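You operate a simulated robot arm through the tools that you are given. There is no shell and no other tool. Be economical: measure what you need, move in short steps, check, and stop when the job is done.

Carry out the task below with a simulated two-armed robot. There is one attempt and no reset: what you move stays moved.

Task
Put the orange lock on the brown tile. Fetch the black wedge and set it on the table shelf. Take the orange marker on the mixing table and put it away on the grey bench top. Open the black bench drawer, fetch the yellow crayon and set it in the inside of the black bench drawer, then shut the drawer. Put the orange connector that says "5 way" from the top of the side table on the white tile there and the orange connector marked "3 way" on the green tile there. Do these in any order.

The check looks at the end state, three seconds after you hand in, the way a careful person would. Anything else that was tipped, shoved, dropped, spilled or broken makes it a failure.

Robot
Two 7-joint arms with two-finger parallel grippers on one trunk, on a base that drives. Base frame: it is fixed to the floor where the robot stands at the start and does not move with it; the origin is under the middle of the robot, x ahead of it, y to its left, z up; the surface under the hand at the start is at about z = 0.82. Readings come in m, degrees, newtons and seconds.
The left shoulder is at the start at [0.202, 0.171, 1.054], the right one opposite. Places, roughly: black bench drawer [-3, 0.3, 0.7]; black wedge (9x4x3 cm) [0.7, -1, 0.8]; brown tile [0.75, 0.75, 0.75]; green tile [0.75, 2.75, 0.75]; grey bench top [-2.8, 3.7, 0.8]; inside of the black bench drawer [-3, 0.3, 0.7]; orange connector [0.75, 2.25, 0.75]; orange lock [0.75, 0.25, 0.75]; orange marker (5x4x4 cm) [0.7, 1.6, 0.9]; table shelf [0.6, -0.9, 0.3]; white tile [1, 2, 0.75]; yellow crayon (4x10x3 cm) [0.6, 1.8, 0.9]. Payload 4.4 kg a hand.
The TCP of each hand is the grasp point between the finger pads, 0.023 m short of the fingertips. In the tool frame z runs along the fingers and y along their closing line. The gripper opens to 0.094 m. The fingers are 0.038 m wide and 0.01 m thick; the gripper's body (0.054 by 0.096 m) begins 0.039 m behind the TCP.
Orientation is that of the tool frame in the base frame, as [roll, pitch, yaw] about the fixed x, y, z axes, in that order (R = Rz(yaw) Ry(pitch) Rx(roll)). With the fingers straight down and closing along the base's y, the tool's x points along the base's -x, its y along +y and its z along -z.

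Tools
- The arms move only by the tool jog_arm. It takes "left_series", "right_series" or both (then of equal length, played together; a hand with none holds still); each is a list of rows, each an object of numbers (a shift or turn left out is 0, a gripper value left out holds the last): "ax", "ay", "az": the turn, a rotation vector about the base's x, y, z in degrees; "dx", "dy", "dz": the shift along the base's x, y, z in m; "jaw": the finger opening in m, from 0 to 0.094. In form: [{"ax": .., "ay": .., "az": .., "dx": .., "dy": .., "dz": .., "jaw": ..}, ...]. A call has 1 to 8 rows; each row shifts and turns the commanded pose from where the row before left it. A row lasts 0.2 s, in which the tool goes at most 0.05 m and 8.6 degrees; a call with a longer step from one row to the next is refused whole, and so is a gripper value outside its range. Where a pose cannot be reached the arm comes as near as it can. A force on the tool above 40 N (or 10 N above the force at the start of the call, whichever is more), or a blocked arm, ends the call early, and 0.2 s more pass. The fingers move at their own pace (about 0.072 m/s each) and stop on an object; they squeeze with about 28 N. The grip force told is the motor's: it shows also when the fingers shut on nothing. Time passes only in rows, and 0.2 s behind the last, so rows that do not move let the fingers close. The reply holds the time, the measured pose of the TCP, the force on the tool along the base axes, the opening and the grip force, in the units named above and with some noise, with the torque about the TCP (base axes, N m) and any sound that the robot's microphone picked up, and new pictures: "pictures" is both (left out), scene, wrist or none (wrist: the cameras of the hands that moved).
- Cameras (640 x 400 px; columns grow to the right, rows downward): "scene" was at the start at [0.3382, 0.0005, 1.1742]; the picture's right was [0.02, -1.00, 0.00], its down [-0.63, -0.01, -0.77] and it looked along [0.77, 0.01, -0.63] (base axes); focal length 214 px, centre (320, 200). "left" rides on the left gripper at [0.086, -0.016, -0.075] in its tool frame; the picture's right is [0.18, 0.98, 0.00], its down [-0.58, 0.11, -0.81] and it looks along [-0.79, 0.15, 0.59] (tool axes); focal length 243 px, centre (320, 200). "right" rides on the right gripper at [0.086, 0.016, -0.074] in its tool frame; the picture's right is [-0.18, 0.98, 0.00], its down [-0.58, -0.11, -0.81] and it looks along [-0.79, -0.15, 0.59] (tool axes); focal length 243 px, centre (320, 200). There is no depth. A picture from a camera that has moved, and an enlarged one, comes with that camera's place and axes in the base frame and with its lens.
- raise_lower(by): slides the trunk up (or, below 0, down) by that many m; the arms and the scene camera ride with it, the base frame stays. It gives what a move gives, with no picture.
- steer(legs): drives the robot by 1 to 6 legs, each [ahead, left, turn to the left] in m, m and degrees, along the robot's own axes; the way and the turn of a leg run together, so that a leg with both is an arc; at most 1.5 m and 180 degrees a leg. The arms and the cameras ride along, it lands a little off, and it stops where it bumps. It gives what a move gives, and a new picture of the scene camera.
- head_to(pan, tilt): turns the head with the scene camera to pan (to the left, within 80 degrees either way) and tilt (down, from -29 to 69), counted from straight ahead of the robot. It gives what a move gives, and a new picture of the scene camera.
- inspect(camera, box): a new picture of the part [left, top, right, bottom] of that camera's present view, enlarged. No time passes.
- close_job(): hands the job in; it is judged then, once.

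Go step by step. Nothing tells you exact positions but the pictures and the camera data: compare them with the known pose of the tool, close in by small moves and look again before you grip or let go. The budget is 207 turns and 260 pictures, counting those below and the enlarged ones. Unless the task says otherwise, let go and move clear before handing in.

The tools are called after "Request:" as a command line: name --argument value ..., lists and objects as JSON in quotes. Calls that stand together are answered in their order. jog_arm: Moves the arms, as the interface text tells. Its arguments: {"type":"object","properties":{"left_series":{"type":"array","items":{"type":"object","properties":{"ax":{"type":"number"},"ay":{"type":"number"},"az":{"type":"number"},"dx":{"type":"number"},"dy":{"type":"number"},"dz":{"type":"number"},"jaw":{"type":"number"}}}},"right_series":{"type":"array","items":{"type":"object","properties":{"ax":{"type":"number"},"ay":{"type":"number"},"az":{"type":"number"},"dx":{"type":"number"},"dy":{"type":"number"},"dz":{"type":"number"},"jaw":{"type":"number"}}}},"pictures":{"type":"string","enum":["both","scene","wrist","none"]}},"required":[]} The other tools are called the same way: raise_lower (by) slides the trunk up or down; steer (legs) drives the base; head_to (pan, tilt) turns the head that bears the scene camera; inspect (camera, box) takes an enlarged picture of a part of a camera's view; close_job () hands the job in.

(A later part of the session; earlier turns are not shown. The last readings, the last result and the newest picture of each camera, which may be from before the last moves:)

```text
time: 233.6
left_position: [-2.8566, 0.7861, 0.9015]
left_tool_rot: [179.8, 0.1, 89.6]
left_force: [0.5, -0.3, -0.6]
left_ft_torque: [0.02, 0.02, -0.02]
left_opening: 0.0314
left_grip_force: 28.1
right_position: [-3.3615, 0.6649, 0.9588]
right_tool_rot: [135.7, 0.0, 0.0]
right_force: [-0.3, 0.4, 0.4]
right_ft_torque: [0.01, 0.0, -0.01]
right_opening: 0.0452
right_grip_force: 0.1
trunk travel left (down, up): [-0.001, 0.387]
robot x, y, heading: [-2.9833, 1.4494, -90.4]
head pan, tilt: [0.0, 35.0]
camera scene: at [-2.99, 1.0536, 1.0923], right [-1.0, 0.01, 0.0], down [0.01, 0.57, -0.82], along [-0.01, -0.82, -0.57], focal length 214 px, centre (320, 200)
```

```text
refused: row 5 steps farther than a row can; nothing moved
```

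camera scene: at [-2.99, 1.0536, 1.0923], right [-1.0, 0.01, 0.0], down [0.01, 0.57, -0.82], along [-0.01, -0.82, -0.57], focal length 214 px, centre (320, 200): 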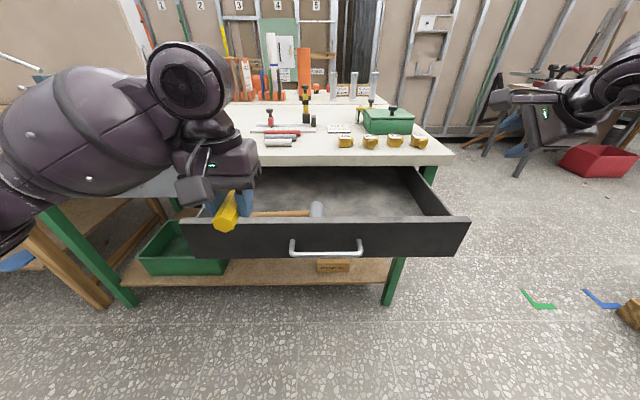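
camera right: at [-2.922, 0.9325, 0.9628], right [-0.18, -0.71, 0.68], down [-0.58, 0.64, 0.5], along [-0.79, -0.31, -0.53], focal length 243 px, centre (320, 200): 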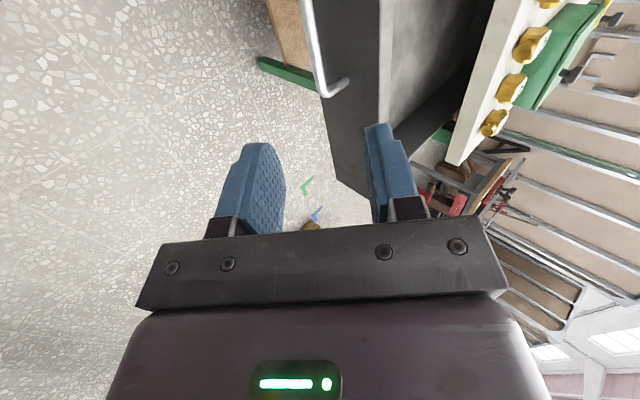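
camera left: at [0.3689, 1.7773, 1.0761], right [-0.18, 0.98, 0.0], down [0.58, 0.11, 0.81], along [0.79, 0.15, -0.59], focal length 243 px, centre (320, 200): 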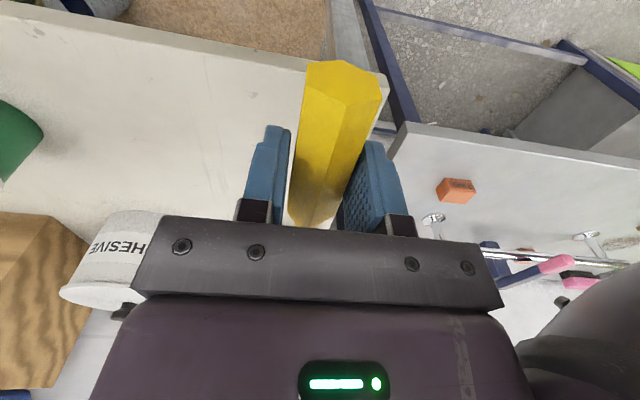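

Request:
jog_arm --left_series '[{"dx": -0.04, "dz": 0.02}, {"dx": -0.04, "dz": 0.02}, {"dx": -0.045}, {"dx": -0.04, "dy": -0.02}, {"dx": -0.04, "dy": -0.025}, {"dx": -0.03, "dy": -0.035}, {"dx": -0.015, "dy": -0.045}, {"dy": -0.045}]' --pictures "both"

```text
time: 235.4
left_position: [-3.1065, 0.6195, 0.9428]
left_tool_rot: [179.7, 0.0, 89.6]
left_force: [0.1, -0.7, -1.3]
left_ft_torque: [0.0, -0.04, 0.0]
left_opening: 0.0315
left_grip_force: 28.3
right_position: [-3.3618, 0.6638, 0.9592]
right_tool_rot: [135.9, 0.1, -0.1]
right_force: [-0.8, -1.0, 0.4]
right_ft_torque: [0.0, 0.0, -0.04]
right_opening: 0.0449
right_grip_force: 0.0
trunk travel left (down, up): [-0.001, 0.387]
robot x, y, heading: [-2.9845, 1.4514, -90.6]
head pan, tilt: [0.0, 35.0]
camera scene: at [-2.99, 1.0535, 1.0922], right [-1.0, 0.01, 0.0], down [0.01, 0.57, -0.82], along [-0.01, -0.82, -0.57], focal length 214 px, centre (320, 200)
camera left: at [-3.123, 0.7061, 1.0176], right [0.98, 0.18, 0.0], down [0.1, -0.58, 0.81], along [0.14, -0.79, -0.59], focal length 243 px, centre (320, 200)
```

scene: 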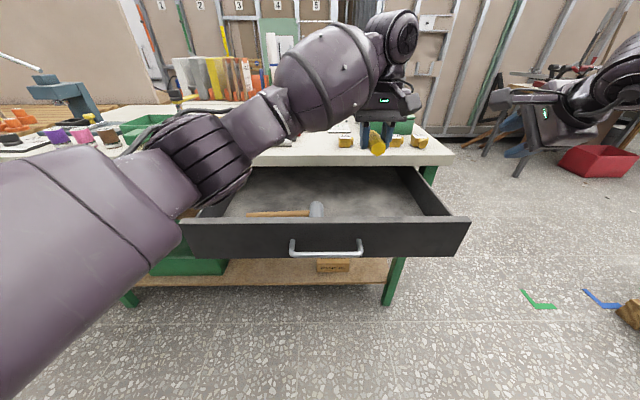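
left: 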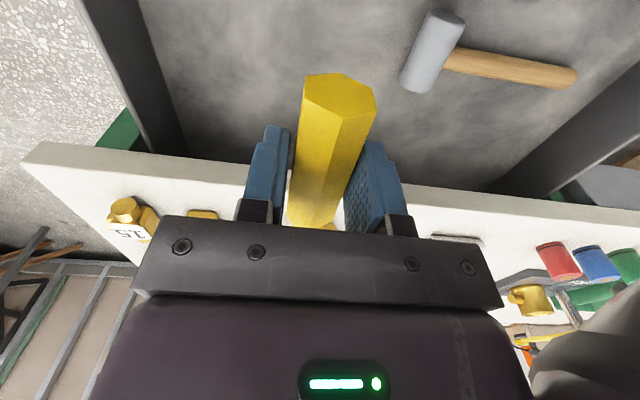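

Position is good over the free right part. I lower in, approaching the drawer floor (≈0.73).

Request:
jog_arm --left_series '[{"dz": -0.04}, {"dz": -0.04}, {"dz": -0.04}, {"dz": -0.03}, {"dz": -0.015}, {}]' --pictures "both"

```text
time: 236.8
left_position: [-3.1042, 0.6162, 0.7763]
left_tool_rot: [179.9, 0.0, 89.6]
left_force: [-0.9, -0.7, -1.1]
left_ft_torque: [0.02, -0.01, -0.01]
left_opening: 0.0315
left_grip_force: 27.7
right_position: [-3.3615, 0.6635, 0.9591]
right_tool_rot: [135.8, 0.1, 0.0]
right_force: [-0.6, 1.2, 0.1]
right_ft_torque: [0.05, -0.01, -0.01]
right_opening: 0.0451
right_grip_force: 0.1
trunk travel left (down, up): [-0.001, 0.387]
robot x, y, heading: [-2.9843, 1.4485, -90.4]
head pan, tilt: [0.0, 35.0]
camera scene: at [-2.9898, 1.0537, 1.0924], right [-1.0, 0.01, 0.0], down [0.01, 0.57, -0.82], along [-0.01, -0.82, -0.57], focal length 214 px, centre (320, 200)
camera left: at [-3.1212, 0.7019, 0.8508], right [0.98, 0.18, 0.0], down [0.1, -0.58, 0.81], along [0.15, -0.79, -0.59], focal length 243 px, centre (320, 200)
```

scene: 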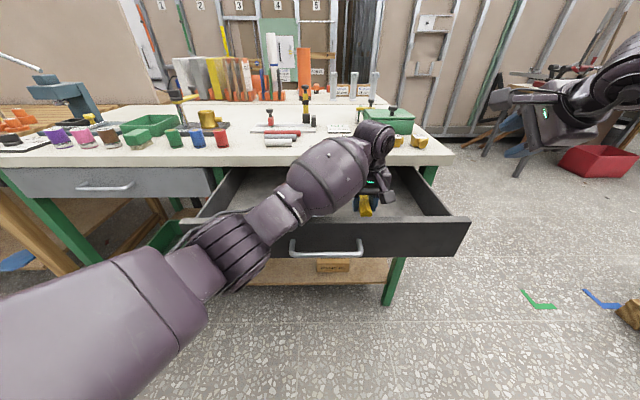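
left: 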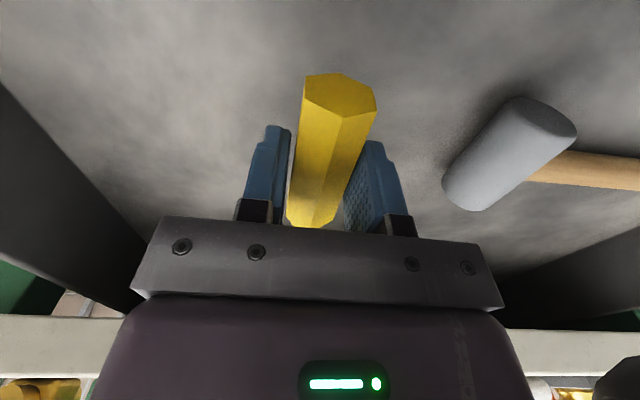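

Request:
jog_arm --left_series '[{"dz": -0.01}, {"dz": -0.006}, {"dz": -0.005}, {}]' --pictures "wrist"

```text
time: 237.8
left_position: [-3.1051, 0.6173, 0.7635]
left_tool_rot: [-180.0, 0.6, 89.6]
left_force: [0.4, 0.0, -1.1]
left_ft_torque: [-0.03, -0.02, 0.0]
left_opening: 0.0316
left_grip_force: 28.3
right_position: [-3.3593, 0.6665, 0.9646]
right_tool_rot: [135.5, 0.1, -0.1]
right_force: [0.2, 0.2, 1.3]
right_ft_torque: [-0.02, 0.01, 0.0]
right_opening: 0.0449
right_grip_force: 0.1
trunk travel left (down, up): [-0.001, 0.387]
robot x, y, heading: [-2.9845, 1.4484, -90.5]
head pan, tilt: [0.0, 35.0]
camera left: at [-3.1211, 0.705, 0.8366], right [0.98, 0.18, 0.0], down [0.1, -0.57, 0.81], along [0.14, -0.8, -0.58], focal length 243 px, centre (320, 200)
```

left: 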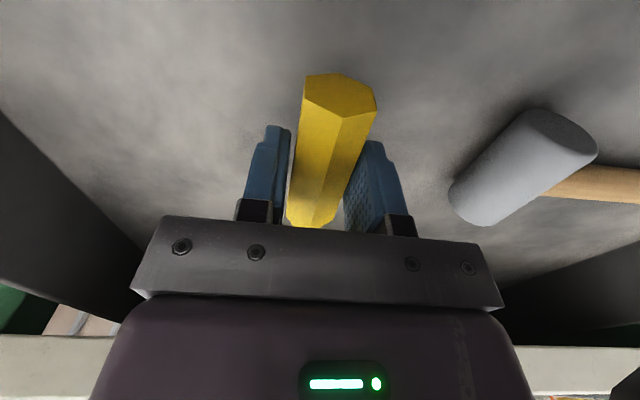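

The forearm appears to rest lightly on the drawer front (no wrist force), so I stop here, ease up slightly and release—about 1 cm above the floor.

Request:
jog_arm --left_series '[{"dz": 0.002}, {"jaw": 0.045}, {"jaw": 0.06}, {}, {"dz": 0.02}, {"dz": 0.04}, {"dz": 0.04}, {"dz": 0.04}]' --pictures "both"

```text
time: 239.6
left_position: [-3.1065, 0.6188, 0.8986]
left_tool_rot: [179.7, 0.0, 89.6]
left_force: [0.1, 0.4, 0.6]
left_ft_torque: [0.04, 0.04, 0.02]
left_opening: 0.0598
left_grip_force: 0.2
right_position: [-3.3619, 0.6651, 0.9605]
right_tool_rot: [135.8, 0.1, -0.1]
right_force: [0.1, 0.6, 0.7]
right_ft_torque: [0.02, -0.02, 0.01]
right_opening: 0.0451
right_grip_force: 0.0
trunk travel left (down, up): [-0.001, 0.387]
robot x, y, heading: [-2.9837, 1.4488, -90.5]
head pan, tilt: [0.0, 35.0]
camera scene: at [-2.9897, 1.0545, 1.0927], right [-1.0, 0.01, 0.0], down [0.01, 0.57, -0.82], along [-0.01, -0.82, -0.57], focal length 214 px, centre (320, 200)
camera left: at [-3.1228, 0.7048, 0.9728], right [0.98, 0.18, 0.0], down [0.1, -0.58, 0.81], along [0.15, -0.79, -0.59], focal length 243 px, centre (320, 200)
```

scene: 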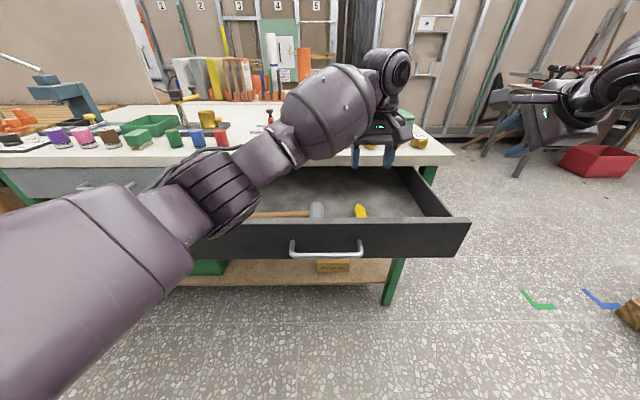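
left: 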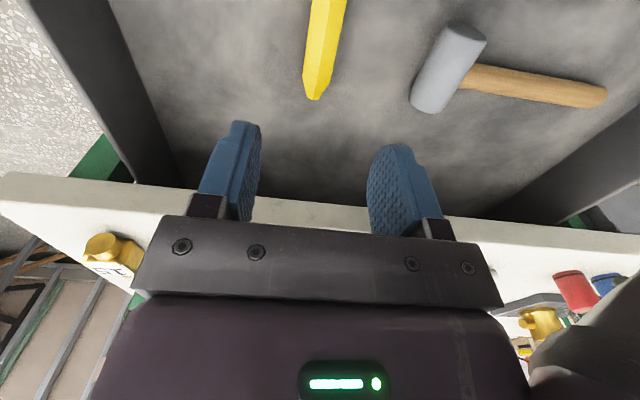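

The crayon lies in the drawer next to the hammer. I retract the left hand and return to the earlier base pose to regrip the handle with the right hand.

Request:
jog_arm --left_series '[{"dz": 0.03, "dy": 0.02}, {"dz": 0.02, "dy": 0.04}, {"dy": 0.045}, {"dy": 0.045, "dx": 0.02}, {"dx": 0.045}, {"dx": 0.045}, {"dx": 0.045}, {"dx": 0.045}]' --pictures "none"

Request:
steer --legs '[[-0.295, 0, 0], [0, 0.16, 0]]'

```text
time: 241.4
left_position: [-2.9065, 0.7665, 0.9456]
left_tool_rot: [179.8, 0.0, 89.6]
left_force: [-0.5, 1.4, 0.5]
left_ft_torque: [0.02, 0.01, 0.02]
left_opening: 0.06
left_grip_force: 0.1
right_position: [-3.3619, 0.6628, 0.9597]
right_tool_rot: [135.9, 0.1, -0.1]
right_force: [0.0, 0.0, 0.4]
right_ft_torque: [0.02, -0.02, 0.02]
right_opening: 0.0449
right_grip_force: 0.1
trunk travel left (down, up): [-0.001, 0.387]
robot x, y, heading: [-2.9824, 1.4497, -90.5]
head pan, tilt: [0.0, 35.0]
```

```text
time: 245.1
left_position: [-2.7444, 1.0611, 0.9473]
left_tool_rot: [179.8, 0.0, 89.7]
left_force: [0.9, 1.3, 0.3]
left_ft_torque: [0.04, -0.03, 0.02]
left_opening: 0.06
left_grip_force: 0.0
right_position: [-3.1988, 0.9571, 0.9592]
right_tool_rot: [135.8, 0.1, 0.1]
right_force: [-0.7, 0.6, -0.2]
right_ft_torque: [0.02, 0.0, 0.02]
right_opening: 0.0449
right_grip_force: 0.1
trunk travel left (down, up): [-0.001, 0.387]
robot x, y, heading: [-2.82, 1.7455, -90.3]
head pan, tilt: [0.0, 35.0]
camera scene: at [-2.8276, 1.3488, 1.0923], right [-1.0, 0.01, 0.0], down [0.0, 0.57, -0.82], along [-0.01, -0.82, -0.57], focal length 214 px, centre (320, 200)
```

scene: 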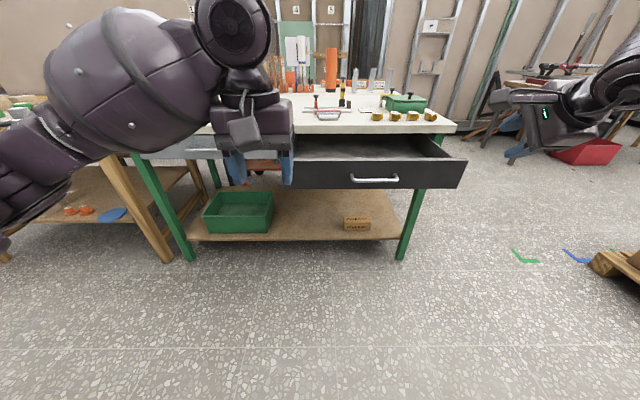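

Base is back in place. I reverse the hand's path to the pre-grasp point.

Request:
jog_arm --right_series '[{"dx": 0.04}, {"dx": 0.04}, {"dx": 0.04, "dy": -0.02, "dz": -0.02}, {"dx": 0.04, "dy": -0.02, "dz": -0.02}, {"dx": 0.031, "dy": -0.025, "dz": -0.02}, {"ax": -5, "dz": -0.03}, {"ax": -5, "dz": -0.03, "dy": -0.02}, {"dy": -0.03, "dz": -0.03}]' --pictures "wrist"

```text
time: 246.8
left_position: [-2.7448, 1.0614, 0.947]
left_tool_rot: [179.7, -0.1, 89.6]
left_force: [0.1, -0.5, -0.2]
left_ft_torque: [0.04, -0.01, 0.06]
left_opening: 0.0598
left_grip_force: 0.0
right_position: [-3.0084, 0.8401, 0.8065]
right_tool_rot: [125.9, 0.1, -0.1]
right_force: [0.5, -0.7, -0.4]
right_ft_torque: [0.0, 0.03, -0.03]
right_opening: 0.045
right_grip_force: 0.0
trunk travel left (down, up): [-0.001, 0.387]
robot x, y, heading: [-2.8238, 1.7474, -90.3]
head pan, tilt: [0.0, 35.0]
camera right: at [-2.9223, 0.8908, 0.8628], right [-0.18, -0.58, 0.8], down [-0.58, 0.72, 0.38], along [-0.79, -0.39, -0.47], focal length 243 px, centre (320, 200)
```

right: 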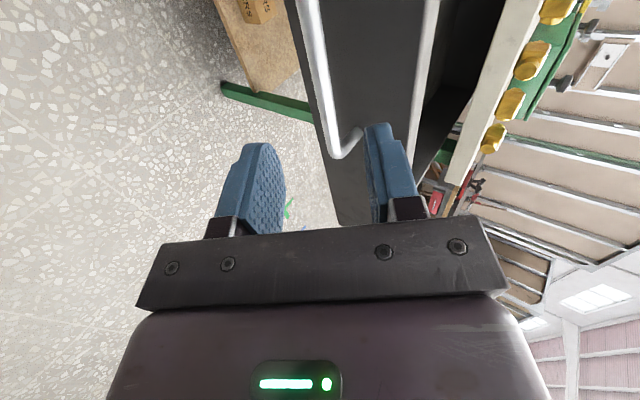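

Request:
jog_arm --right_series '[{"dy": -0.02, "dz": -0.013}, {"dy": -0.02, "dz": -0.013}, {"dy": -0.019, "dz": -0.012}, {}, {"jaw": 0.02}, {"jaw": 0.004}, {}, {}]' --pictures "wrist"

```text
time: 248.7
left_position: [-2.7453, 1.0611, 0.9467]
left_tool_rot: [179.8, -0.1, 89.7]
left_force: [0.0, 0.6, -0.1]
left_ft_torque: [0.0, 0.04, 0.01]
left_opening: 0.0598
left_grip_force: 0.0
right_position: [-3.0091, 0.7828, 0.7703]
right_tool_rot: [126.1, 0.1, 0.0]
right_force: [1.7, 2.2, -10.3]
right_ft_torque: [0.02, -0.5, -0.38]
right_opening: 0.0196
right_grip_force: 44.7
trunk travel left (down, up): [-0.001, 0.387]
robot x, y, heading: [-2.8227, 1.7443, -90.4]
head pan, tilt: [0.0, 35.0]
camera right: at [-2.9217, 0.8325, 0.8254], right [-0.18, -0.58, 0.79], down [-0.58, 0.72, 0.39], along [-0.79, -0.39, -0.47], focal length 243 px, centre (320, 200)
```

right: 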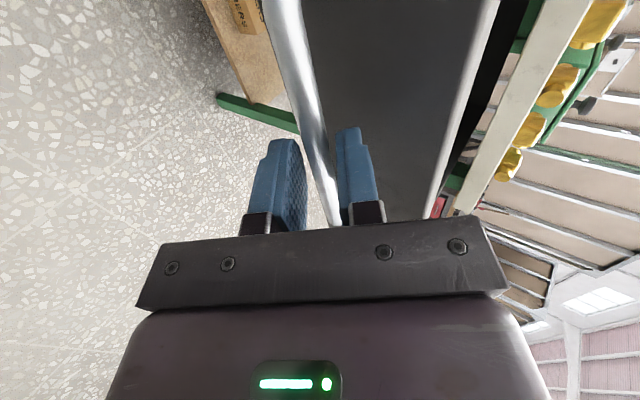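

Handle regripped. I drive forward 0.25 m to close the drawer.

Request:
steer --legs '[[0.245, 0, 0]]'

```text
time: 250.4
left_position: [-2.7451, 0.816, 0.945]
left_tool_rot: [179.7, -0.2, 89.8]
left_force: [0.0, 1.1, 0.3]
left_ft_torque: [0.0, 0.03, -0.01]
left_opening: 0.0601
left_grip_force: 0.0
right_position: [-3.0084, 0.5367, 0.7698]
right_tool_rot: [126.0, 0.1, 0.1]
right_force: [-0.7, 1.3, -17.2]
right_ft_torque: [0.12, -1.29, -1.09]
right_opening: 0.0188
right_grip_force: 45.2
trunk travel left (down, up): [-0.001, 0.387]
robot x, y, heading: [-2.8243, 1.4984, -90.2]
head pan, tilt: [0.0, 35.0]
camera scene: at [-2.8289, 1.1021, 1.0916], right [-1.0, 0.01, 0.0], down [0.0, 0.57, -0.82], along [0.0, -0.82, -0.57], focal length 214 px, centre (320, 200)
```

scene: 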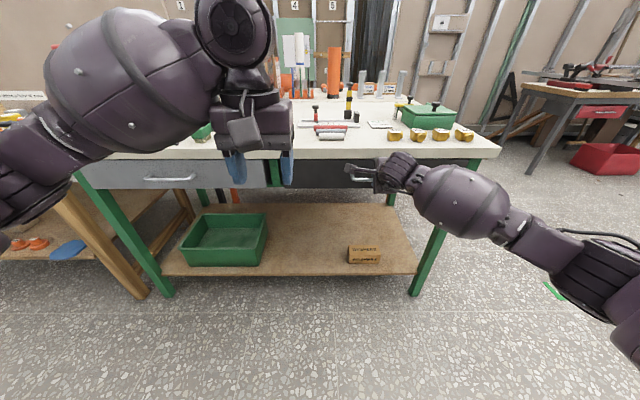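

Nearly closed; I push the last few millimetres.

Request:
jog_arm --right_series '[{"dy": -0.004}, {"dy": -0.003}, {}]' --pictures "none"

Request:
inspect --camera "scene" --box '[250, 130, 490, 230]'

```text
time: 251.4
left_position: [-2.7461, 0.8185, 0.9487]
left_tool_rot: [179.6, 0.1, 89.8]
left_force: [-0.5, 0.7, 0.2]
left_ft_torque: [-0.02, -0.02, 0.02]
left_opening: 0.0604
left_grip_force: 0.0
right_position: [-3.0079, 0.5338, 0.7692]
right_tool_rot: [126.3, 0.0, 0.0]
right_force: [-1.3, 8.9, -0.3]
right_ft_torque: [-0.03, -0.77, 0.15]
right_opening: 0.0192
right_grip_force: 45.4
trunk travel left (down, up): [-0.001, 0.387]
robot x, y, heading: [-2.83, 1.502, -90.5]
head pan, tilt: [0.0, 35.0]
stopped in row 3 (right hand): the force on the tool passed its limit at 41 N (the readings are from after the stop); the commanded pose is now the measured one
```

```text
2.67 times, centred on (370, 180) of scene
camera zoom: at [-2.829, 1.105, 1.0929], right [-1.0, 0.01, 0.0], down [0.0, 0.57, -0.82], along [-0.01, -0.82, -0.57], focal length 572 px, centre (187, 253)
```

zoom: 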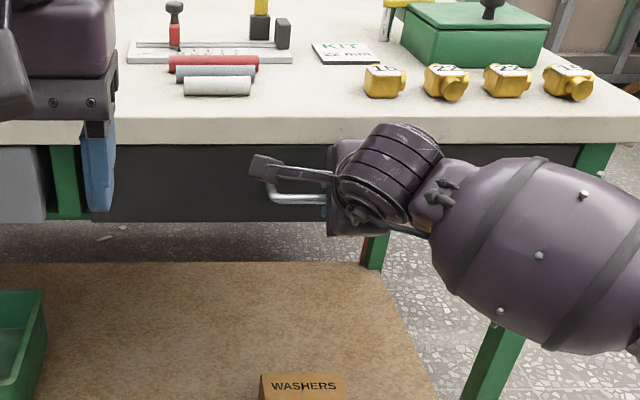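

The drawer hit its stop—closed. I release the handle and retreat along the tool axis.

Request:
jog_arm --right_series '[{"jaw": 0.03}, {"jaw": 0.045}, {}, {"dy": 0.03, "dz": 0.02}, {"dy": 0.03, "dz": 0.02}, {"dy": 0.03, "dz": 0.03}, {"dy": 0.03, "dz": 0.03}, {"dy": 0.03, "dz": 0.03}]' --pictures "none"

Request:
inspect --camera "scene" --box '[250, 130, 490, 230]'

```text
time: 253.2
left_position: [-2.7457, 0.8174, 0.9478]
left_tool_rot: [179.8, 0.0, 89.8]
left_force: [0.1, 0.2, -0.9]
left_ft_torque: [-0.02, -0.01, 0.0]
left_opening: 0.0598
left_grip_force: 0.0
right_position: [-3.0078, 0.6829, 0.8994]
right_tool_rot: [126.3, 0.1, 0.1]
right_force: [0.2, -0.3, 0.3]
right_ft_torque: [0.02, -0.02, -0.03]
right_opening: 0.045
right_grip_force: 0.1
trunk travel left (down, up): [-0.001, 0.387]
robot x, y, heading: [-2.828, 1.4979, -90.3]
head pan, tilt: [0.0, 35.0]
```

```text
2.67 times, centred on (370, 180) of scene
camera zoom: at [-2.8287, 1.1047, 1.0926], right [-1.0, 0.01, 0.0], down [0.0, 0.57, -0.82], along [-0.01, -0.82, -0.57], focal length 572 px, centre (187, 253)
```

zoom: 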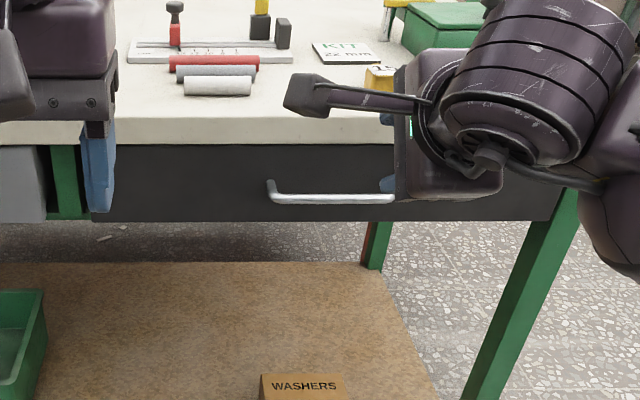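

Drawer shut. I raise the trunk and restore the right hand to a downward neutral pose.

Request:
jog_arm --right_series '[{"ax": 8.5, "dy": 0.02, "dz": 0.02}, {"ax": 8.5, "dy": 0.02, "dz": 0.02}, {"ax": 8.5, "dy": 0.02}, {"ax": 8.5, "dy": 0.02}, {"ax": 8.5, "dy": 0.02}, {"ax": 8.5, "dy": 0.02}, {"ax": 3, "dy": 0.02}]' --pictures "none"

Request:
jog_arm --right_series '[{"az": 8.5}, {"az": 8.5}, {"az": 8.5}, {"az": 8.5}, {"az": 8.5}, {"az": 8.5}, {"az": 8.5}, {"az": 8.5}]' --pictures "none"

Request:
raise_lower --by 0.12

Request:
steer --legs '[[-0.88, 0, 0]]'

```text
time: 254.8
left_position: [-2.7457, 0.8166, 0.9472]
left_tool_rot: [179.8, -0.1, 89.8]
left_force: [-0.1, 0.7, 0.2]
left_ft_torque: [-0.01, 0.01, -0.01]
left_opening: 0.0603
left_grip_force: 0.1
right_position: [-3.0078, 0.8235, 0.938]
right_tool_rot: [-179.6, 0.0, 0.1]
right_force: [-0.5, -0.2, 0.4]
right_ft_torque: [-0.04, 0.0, 0.02]
right_opening: 0.0451
right_grip_force: 0.0
trunk travel left (down, up): [-0.001, 0.387]
robot x, y, heading: [-2.8285, 1.5008, -90.6]
head pan, tilt: [0.0, 35.0]
```

```text
time: 256.6
left_position: [-2.7458, 0.8171, 0.9462]
left_tool_rot: [179.9, 0.0, 89.8]
left_force: [1.1, -0.2, -0.7]
left_ft_torque: [-0.01, -0.02, -0.01]
left_opening: 0.0602
left_grip_force: 0.0
right_position: [-3.0079, 0.8213, 0.9393]
right_tool_rot: [-179.7, 0.0, 68.2]
right_force: [-0.7, 0.9, 1.1]
right_ft_torque: [-0.05, -0.01, -0.01]
right_opening: 0.0451
right_grip_force: 0.1
trunk travel left (down, up): [-0.001, 0.387]
robot x, y, heading: [-2.8213, 1.5029, -90.4]
head pan, tilt: [0.0, 35.0]
```

```text
time: 258.1
left_position: [-2.7459, 0.8166, 1.0642]
left_tool_rot: [179.8, -0.3, 89.8]
left_force: [0.0, -0.5, -0.6]
left_ft_torque: [0.0, -0.01, 0.02]
left_opening: 0.06
left_grip_force: 0.1
right_position: [-3.0075, 0.8198, 1.0556]
right_tool_rot: [-179.6, -0.1, 68.0]
right_force: [0.5, -1.0, -1.0]
right_ft_torque: [0.03, -0.01, 0.0]
right_opening: 0.0451
right_grip_force: 0.1
trunk travel left (down, up): [-0.121, 0.267]
robot x, y, heading: [-2.826, 1.501, -90.5]
head pan, tilt: [0.0, 35.0]
```

```text
time: 262.7
left_position: [-2.7372, 1.6895, 1.0692]
left_tool_rot: [179.8, 0.0, 90.3]
left_force: [0.5, -0.2, -0.7]
left_ft_torque: [-0.02, 0.01, 0.0]
left_opening: 0.0599
left_grip_force: 0.1
right_position: [-2.9996, 1.6921, 1.0584]
right_tool_rot: [-179.7, 0.0, 68.7]
right_force: [0.2, -0.7, 0.1]
right_ft_torque: [0.01, -0.04, -0.02]
right_opening: 0.0453
right_grip_force: 0.0
trunk travel left (down, up): [-0.121, 0.267]
robot x, y, heading: [-2.8225, 2.3688, -89.6]
head pan, tilt: [0.0, 35.0]
camera scene: at [-2.8243, 2.0736, 1.2388], right [-1.0, -0.01, 0.0], down [0.0, 0.57, -0.82], along [0.0, -0.82, -0.57], focal length 214 px, centre (320, 200)
```

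scene: 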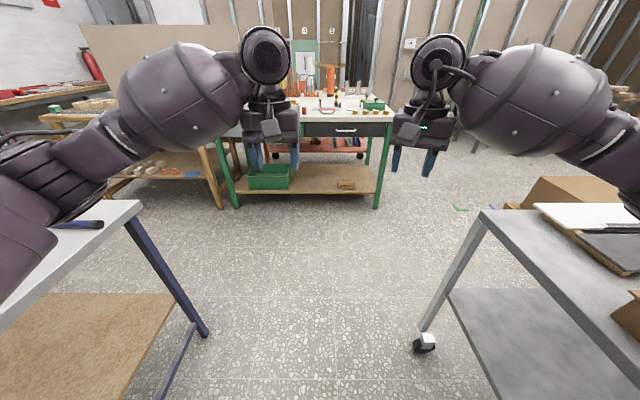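

I turn left to face east and go back through the corridor toward the side table.

Request:
steer --legs '[[0, 0, 89.6], [0.35, 0.05, 0], [0.55, 0.3, 0], [1.2, 0, 0]]'

Request:
head_to --pan 0 --tilt 25

```text
time: 277.6
left_position: [-0.084, 2.9142, 1.067]
left_tool_rot: [179.7, 0.0, -177.5]
left_force: [0.4, 0.1, 0.0]
left_ft_torque: [0.01, -0.03, 0.02]
left_opening: 0.0602
left_grip_force: 0.1
right_position: [-0.0761, 2.6522, 1.059]
right_tool_rot: [-179.8, 0.0, 160.8]
right_force: [-0.2, -0.2, -0.6]
right_ft_torque: [-0.02, 0.04, -0.01]
right_opening: 0.045
right_grip_force: 0.0
trunk travel left (down, up): [-0.121, 0.267]
robot x, y, heading: [-0.7629, 2.8005, 2.5]
head pan, tilt: [0.0, 35.0]
camera scene: at [-0.4664, 2.8133, 1.2388], right [0.04, -1.0, 0.0], down [-0.57, -0.02, -0.82], along [0.82, 0.03, -0.57], focal length 214 px, centre (320, 200)
```

scene: 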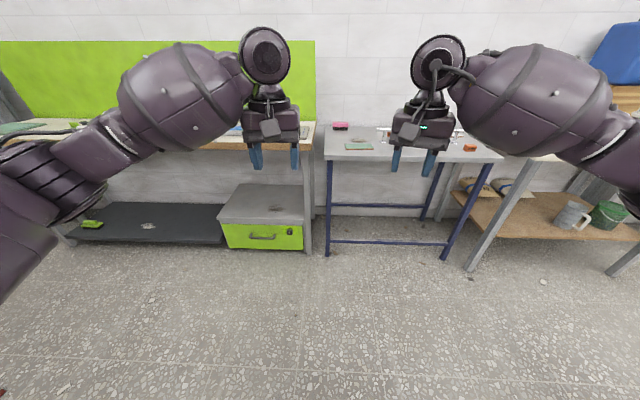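

```text
time: 278.3
left_position: [-0.084, 2.9157, 1.068]
left_tool_rot: [179.8, -0.1, -177.5]
left_force: [-0.1, -1.5, 0.4]
left_ft_torque: [0.02, 0.02, -0.02]
left_opening: 0.0601
left_grip_force: 0.0
right_position: [-0.0762, 2.6534, 1.0593]
right_tool_rot: [-179.7, -0.1, 160.8]
right_force: [0.3, 0.3, 0.4]
right_ft_torque: [-0.01, -0.02, 0.01]
right_opening: 0.0452
right_grip_force: 0.1
trunk travel left (down, up): [-0.121, 0.267]
robot x, y, heading: [-0.7616, 2.8048, 2.2]
head pan, tilt: [0.0, 25.0]
camera scene: at [-0.4625, 2.8135, 1.2545], right [0.04, -1.0, 0.0], down [-0.42, -0.02, -0.91], along [0.91, 0.04, -0.42], focal length 214 px, centre (320, 200)
```

scene: 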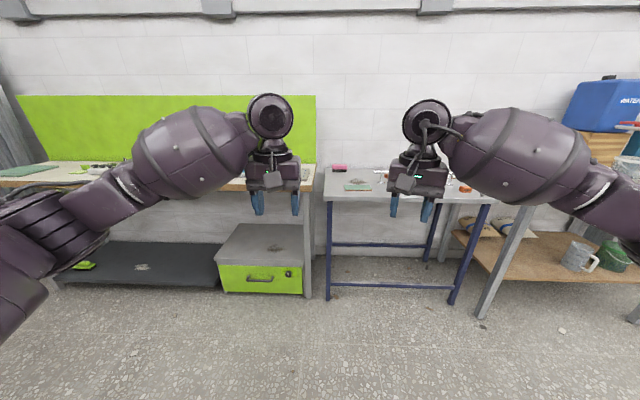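

The side table is ahead-right. I move to face its middle at (−0.15, 2.38) and look down at it.

Request:
steer --legs '[[0.3, -0.42, -2.3], [0.3, 0, 0]]'

Request:
head_to --pan 0 --tilt 42

```text
time: 284.2
left_position: [0.5281, 2.4706, 1.068]
left_tool_rot: [179.8, 0.0, -179.8]
left_force: [0.3, -0.6, -0.7]
left_ft_torque: [-0.02, -0.02, 0.0]
left_opening: 0.0603
left_grip_force: 0.1
right_position: [0.5252, 2.2094, 1.059]
right_tool_rot: [-179.7, 0.0, 158.4]
right_force: [-0.1, 0.4, 0.5]
right_ft_torque: [-0.01, -0.02, -0.01]
right_opening: 0.0451
right_grip_force: 0.2
trunk travel left (down, up): [-0.121, 0.267]
robot x, y, heading: [-0.1558, 2.3884, -0.1]
head pan, tilt: [0.0, 25.0]
camera scene: at [0.1462, 2.3858, 1.2546], right [0.0, -1.0, 0.0], down [-0.42, 0.0, -0.91], along [0.91, 0.0, -0.42], focal length 214 px, centre (320, 200)
```

scene: 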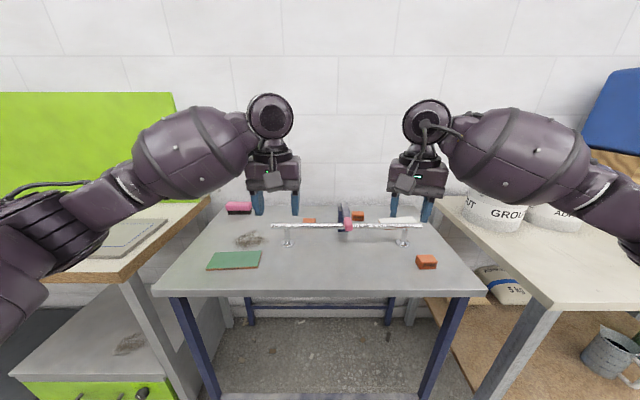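

```text
time: 285.0
left_position: [0.5274, 2.4714, 1.0679]
left_tool_rot: [179.9, 0.0, -179.9]
left_force: [-0.3, 0.2, -0.5]
left_ft_torque: [-0.01, 0.0, -0.01]
left_opening: 0.06
left_grip_force: 0.0
right_position: [0.5251, 2.2091, 1.0592]
right_tool_rot: [-179.7, 0.1, 158.4]
right_force: [0.2, 0.2, 0.2]
right_ft_torque: [0.0, 0.01, 0.0]
right_opening: 0.0447
right_grip_force: 0.1
trunk travel left (down, up): [-0.121, 0.267]
robot x, y, heading: [-0.1526, 2.3831, 0.0]
head pan, tilt: [0.0, 42.0]
camera scene: at [0.1374, 2.3858, 1.2284], right [0.0, -1.0, 0.0], down [-0.67, 0.0, -0.74], along [0.74, 0.0, -0.67], focal length 214 px, centre (320, 200)
```

scene: 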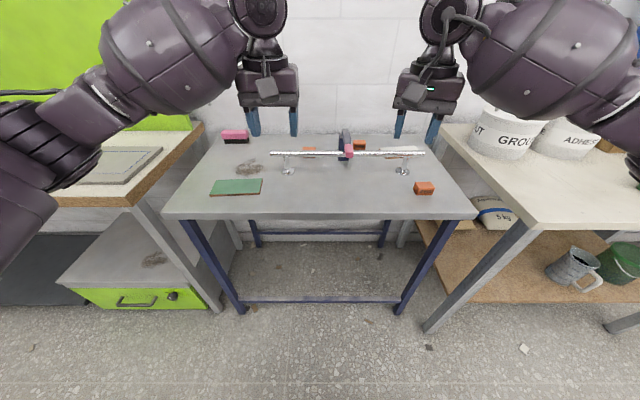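

Request:
inspect --camera "scene" --box '[260, 120, 460, 210]'

Request:
inspect --camera "scene" --box '[390, 130, 470, 210]'

Request:
inspect --camera "scene" --box '[280, 120, 390, 180]'

```text
3.20 times, centred on (360, 165) of scene
camera zoom: at [0.1374, 2.3858, 1.2284], right [0.0, -1.0, 0.0], down [-0.67, 0.0, -0.74], along [0.74, 0.0, -0.67], focal length 686 px, centre (192, 312)
```

zoom: 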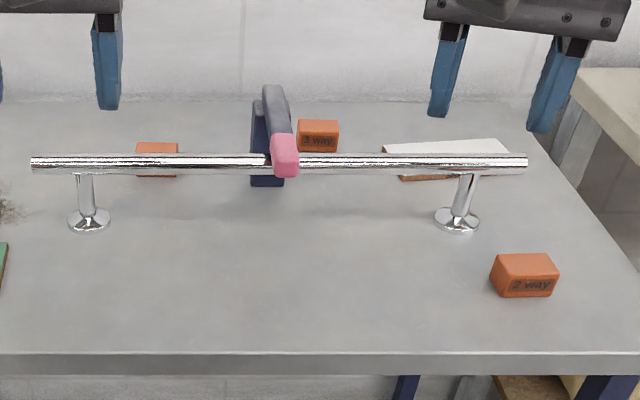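

```text
5.00 times, centred on (430, 170) of scene
camera zoom: at [0.1374, 2.3858, 1.2284], right [0.0, -1.0, 0.0], down [-0.67, 0.0, -0.74], along [0.74, 0.0, -0.67], focal length 1072 px, centre (-230, 350)
```

zoom: 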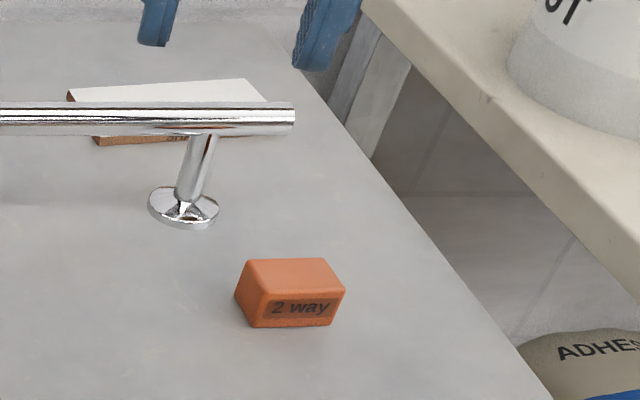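

```text
5.82 times, centred on (335, 150) of scene
camera zoom: at [0.1374, 2.3858, 1.2284], right [0.0, -1.0, 0.0], down [-0.67, 0.0, -0.74], along [0.74, 0.0, -0.67], focal length 1248 px, centre (233, 491)
```

zoom: 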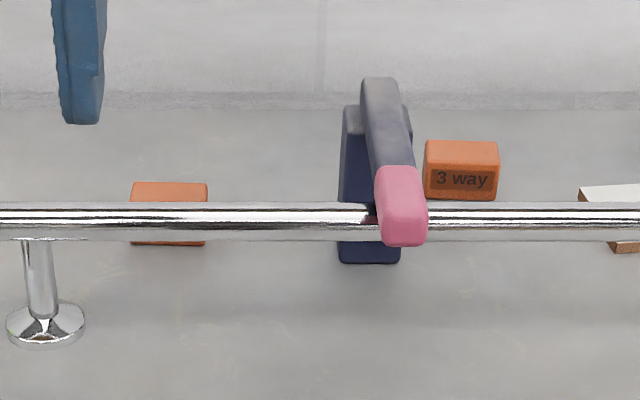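

Connectors: "2 way" front right, "3 way" and an unreadable one behind a metal rail. I look with both wrist cameras.

Request:
inspect --camera "left" --box '[0, 0, 640, 400]'

Request:
inspect --camera "right" --box '[0, 0, 640, 400]'

```text
1.00 times, centred on (320, 200) of left (not enlarged: the box is as wide or as high as the picture)
camera zoom: at [0.441, 2.4552, 1.142], right [-0.19, 0.98, 0.0], down [0.58, 0.11, 0.81], along [0.79, 0.15, -0.59], focal length 243 px, centre (320, 200)
```

zoom: 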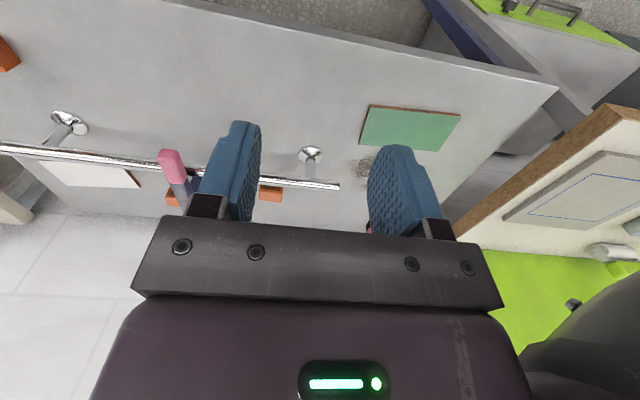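

```text
1.00 times, centred on (320, 200) of right (not enlarged: the box is as wide or as high as the picture)
camera zoom: at [0.4502, 2.2558, 1.1325], right [0.53, 0.85, 0.0], down [0.5, -0.31, 0.81], along [0.68, -0.43, -0.59], focal length 243 px, centre (320, 200)
```

zoom: 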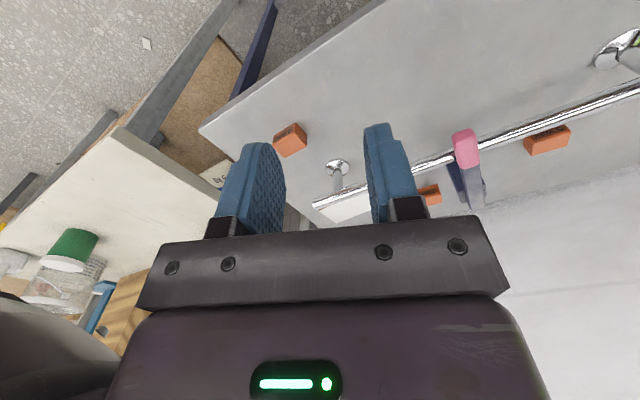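

Request:
inspect --camera "right" --box '[400, 100, 600, 225]'

Request:
inspect --camera "left" --box '[130, 130, 370, 230]'

```text
3.20 times, centred on (500, 162) of right
camera zoom: at [0.4502, 2.2558, 1.1325], right [0.53, 0.85, 0.0], down [0.5, -0.31, 0.81], along [0.68, -0.43, -0.59], focal length 776 px, centre (-256, 320)
```

zoom: 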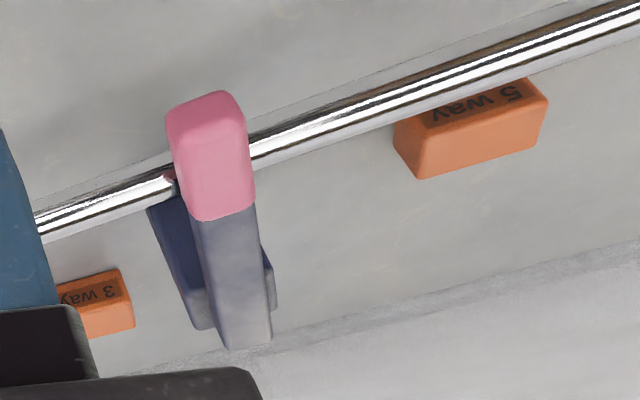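

```text
2.67 times, centred on (250, 180) of left
camera zoom: at [0.441, 2.4552, 1.142], right [-0.19, 0.98, 0.0], down [0.58, 0.11, 0.81], along [0.79, 0.15, -0.59], focal length 647 px, centre (507, 253)
```

zoom: 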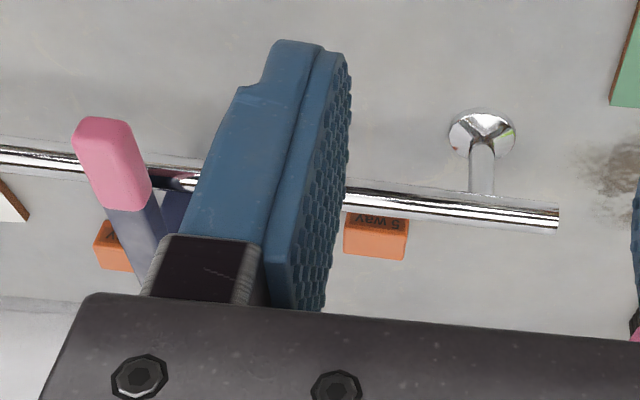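

"5 way" is confirmed at (0.862, 2.428, top 0.83); "3 way" at (0.918, 2.232). I turn the right hand −68° so its camera clears the rail, and shift the base.

Request:
jog_arm --right_series '[{"az": -8.5, "jaw": 0.06}, {"az": -8.5}, {"az": -8.5}, {"az": -8.5}, {"az": -8.5}, {"az": -8.5}, {"az": -8.5}, {"az": -8.5}]' --pictures "none"

Request:
steer --legs '[[0.13, 0.15, 0]]'

Request:
jog_arm --right_series '[{"dx": 0.04, "dy": 0.015}, {"dx": 0.04, "dy": 0.015}, {"dx": 0.04, "dy": 0.015}, {"dx": 0.04, "dy": 0.015}, {"dx": 0.03, "dz": -0.02}, {"dz": -0.04}, {}]' --pictures "both"

```text
time: 286.8
left_position: [0.5271, 2.4713, 1.0673]
left_tool_rot: [179.8, 0.0, -179.7]
left_force: [0.5, -0.7, 0.4]
left_ft_torque: [0.02, 0.02, -0.01]
left_opening: 0.0597
left_grip_force: 0.0
right_position: [0.5247, 2.2103, 1.0599]
right_tool_rot: [-179.7, 0.0, 90.3]
right_force: [0.3, -0.2, -0.6]
right_ft_torque: [0.03, 0.02, 0.01]
right_opening: 0.0598
right_grip_force: 0.0
trunk travel left (down, up): [-0.121, 0.267]
robot x, y, heading: [-0.1525, 2.3914, 0.0]
head pan, tilt: [0.0, 42.0]
```

```text
time: 288.8
left_position: [0.6596, 2.6242, 1.0678]
left_tool_rot: [179.7, 0.0, -179.8]
left_force: [0.4, 0.1, 0.8]
left_ft_torque: [0.02, -0.02, 0.01]
left_opening: 0.0603
left_grip_force: 0.0
right_position: [0.6573, 2.3613, 1.0596]
right_tool_rot: [-179.7, 0.0, 90.5]
right_force: [0.6, -0.1, 0.1]
right_ft_torque: [-0.02, 0.02, 0.04]
right_opening: 0.0601
right_grip_force: 0.0
trunk travel left (down, up): [-0.121, 0.267]
robot x, y, heading: [-0.0206, 2.5396, -0.0]
head pan, tilt: [0.0, 42.0]
camera scene: at [0.2696, 2.538, 1.2283], right [0.0, -1.0, 0.0], down [-0.67, 0.0, -0.74], along [0.74, 0.0, -0.67], focal length 214 px, centre (320, 200)
```

scene: 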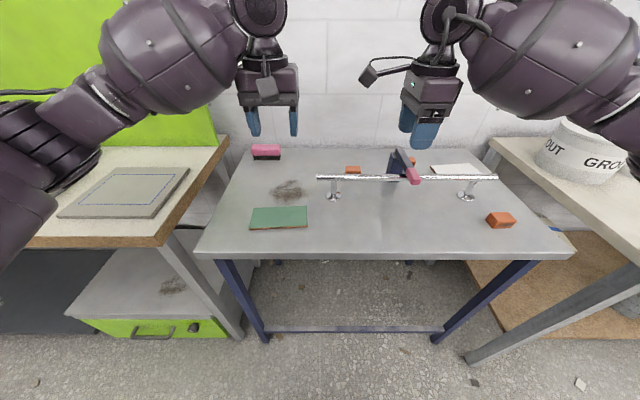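

```text
time: 290.4
left_position: [0.66, 2.624, 1.0683]
left_tool_rot: [179.7, 0.1, -179.8]
left_force: [0.1, 0.3, 1.2]
left_ft_torque: [-0.02, -0.01, 0.01]
left_opening: 0.0602
left_grip_force: 0.0
right_position: [0.8438, 2.4193, 1.0015]
right_tool_rot: [-179.8, 0.0, 90.5]
right_force: [0.3, -0.5, 0.1]
right_ft_torque: [-0.01, 0.0, 0.0]
right_opening: 0.0601
right_grip_force: 0.1
trunk travel left (down, up): [-0.121, 0.267]
robot x, y, heading: [-0.0216, 2.5378, 0.1]
head pan, tilt: [0.0, 42.0]
camera scene: at [0.2687, 2.5378, 1.2287], right [0.0, -1.0, 0.0], down [-0.67, 0.0, -0.74], along [0.74, 0.0, -0.67], focal length 214 px, centre (320, 200)
camera right: at [0.8592, 2.5062, 1.0746], right [0.98, -0.18, 0.0], down [-0.1, -0.58, 0.81], along [-0.14, -0.79, -0.59], focal length 243 px, centre (320, 200)
```

scene: 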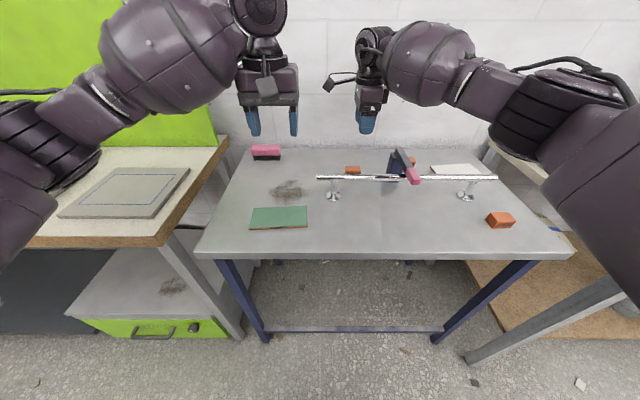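
right: 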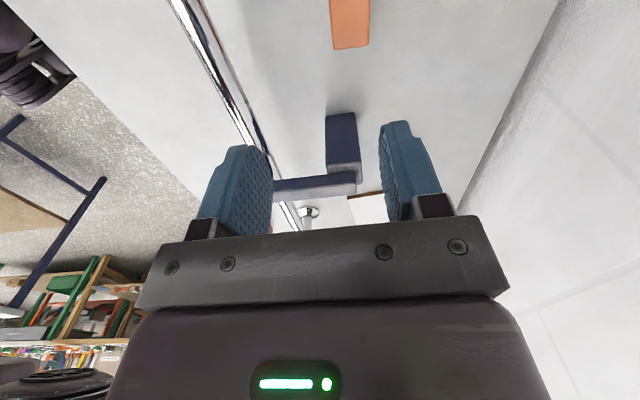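

Refined 5-way centre: (0.870, 2.428). I align and descend around it.

Request:
jog_arm --right_series '[{"dx": 0.026, "dy": 0.009}, {"dz": -0.04}, {"dz": -0.04}, {"dz": -0.03}, {}]' --pictures "wrist"

```text
time: 291.6
left_position: [0.66, 2.6238, 1.068]
left_tool_rot: [179.7, 0.1, -179.8]
left_force: [0.1, 0.1, 0.5]
left_ft_torque: [-0.02, 0.01, 0.02]
left_opening: 0.0602
left_grip_force: 0.2
right_position: [0.8712, 2.4303, 0.89]
right_tool_rot: [-179.8, -0.1, 90.5]
right_force: [0.8, 0.3, 0.7]
right_ft_torque: [0.02, -0.01, -0.02]
right_opening: 0.0599
right_grip_force: 0.1
trunk travel left (down, up): [-0.121, 0.267]
robot x, y, heading: [-0.0206, 2.5383, 0.2]
head pan, tilt: [0.0, 42.0]
camera right: at [0.887, 2.517, 0.9628], right [0.98, -0.18, 0.0], down [-0.1, -0.58, 0.81], along [-0.14, -0.79, -0.59], focal length 243 px, centre (320, 200)
```

right: 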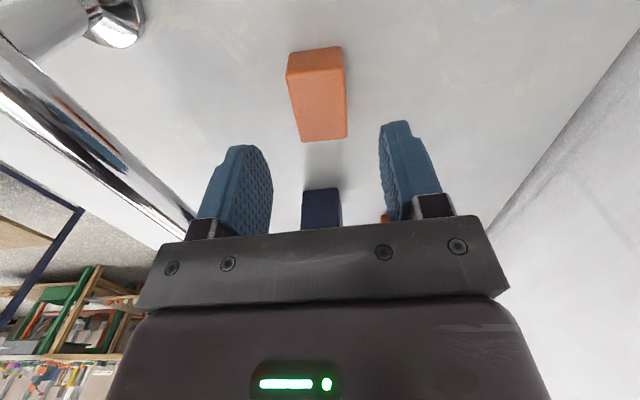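

Request:
jog_arm --right_series '[{"dx": 0.002, "dy": 0.004, "dz": -0.03}, {"dz": -0.022}, {"dz": -0.006}, {}, {"jaw": 0.03}, {"jaw": 0.02}, {}, {}]' --pictures "wrist"

```text
time: 293.4
left_position: [0.6586, 2.6233, 1.0672]
left_tool_rot: [179.8, 0.1, -179.8]
left_force: [0.0, 0.1, -0.4]
left_ft_torque: [0.0, 0.03, 0.01]
left_opening: 0.06
left_grip_force: 0.0
right_position: [0.8748, 2.4366, 0.8325]
right_tool_rot: [-179.9, 0.0, 90.5]
right_force: [0.6, 0.0, 0.1]
right_ft_torque: [0.0, -0.04, -0.02]
right_opening: 0.0327
right_grip_force: 28.2
trunk travel left (down, up): [-0.121, 0.267]
robot x, y, heading: [-0.0254, 2.536, 0.0]
head pan, tilt: [0.0, 42.0]
camera right: at [0.8906, 2.5215, 0.905], right [0.98, -0.18, 0.0], down [-0.1, -0.58, 0.81], along [-0.14, -0.79, -0.59], focal length 243 px, centre (320, 200)
```

right: 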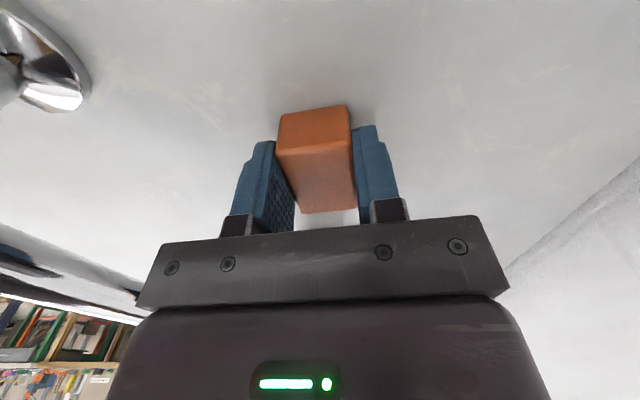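

Gripped. I lift to 1.0 and drive right 0.34 m, then check the white tile.

Request:
jog_arm --right_series '[{"dz": 0.04}, {"dz": 0.045}, {"dz": 0.045}, {"dz": 0.04}, {}]' --pictures "none"

Request:
steer --legs '[[0, -0.34, 0]]'

Request:
inspect --camera "right" --box '[0, 0, 640, 400]'

```text
time: 294.6
left_position: [0.6605, 2.6232, 1.0668]
left_tool_rot: [179.8, -0.1, -179.7]
left_force: [-0.9, 0.2, 0.1]
left_ft_torque: [0.02, 0.02, -0.03]
left_opening: 0.06
left_grip_force: 0.0
right_position: [0.8858, 2.437, 1.0002]
right_tool_rot: [-179.6, 0.2, 90.5]
right_force: [0.5, 0.1, -0.3]
right_ft_torque: [0.0, 0.0, 0.03]
right_opening: 0.033
right_grip_force: 27.9
right hand out of reach, approached as far as the arm can: row 1, 3
trunk travel left (down, up): [-0.121, 0.267]
robot x, y, heading: [-0.0218, 2.5412, 0.1]
head pan, tilt: [0.0, 42.0]
```

```text
time: 298.1
left_position: [0.6593, 2.2852, 1.0668]
left_tool_rot: [179.8, -0.1, 179.7]
left_force: [0.2, 0.5, -0.2]
left_ft_torque: [-0.01, 0.01, -0.01]
left_opening: 0.0595
left_grip_force: 0.0
right_position: [0.8835, 2.096, 1.0009]
right_tool_rot: [-179.7, 0.0, 89.9]
right_force: [-1.1, -0.3, -0.3]
right_ft_torque: [0.03, -0.01, 0.01]
right_opening: 0.033
right_grip_force: 28.0
trunk travel left (down, up): [-0.121, 0.267]
robot x, y, heading: [-0.0235, 2.2043, -0.2]
head pan, tilt: [0.0, 42.0]
camera scene: at [0.2687, 2.2019, 1.2283], right [-0.01, -1.0, 0.0], down [-0.67, 0.0, -0.74], along [0.74, 0.0, -0.67], focal length 214 px, centre (320, 200)
```

scene: 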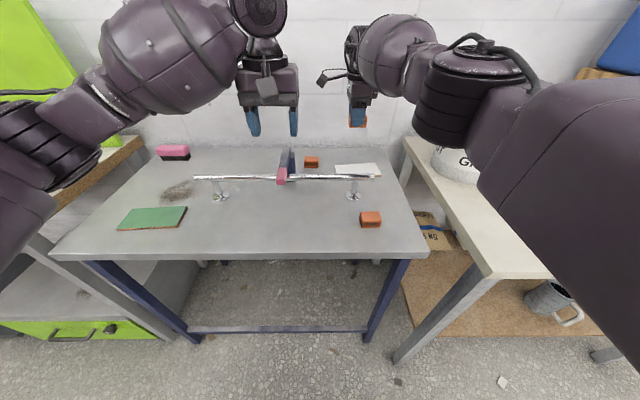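

```text
1.00 times, centred on (320, 200) of right (not enlarged: the box is as wide or as high as the picture)
camera zoom: at [0.8997, 2.1815, 1.0739], right [0.98, -0.18, 0.0], down [-0.1, -0.58, 0.81], along [-0.15, -0.79, -0.59], focal length 243 px, centre (320, 200)
```

zoom: 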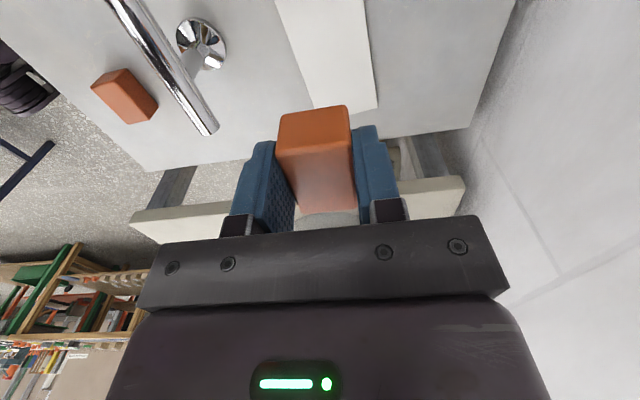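

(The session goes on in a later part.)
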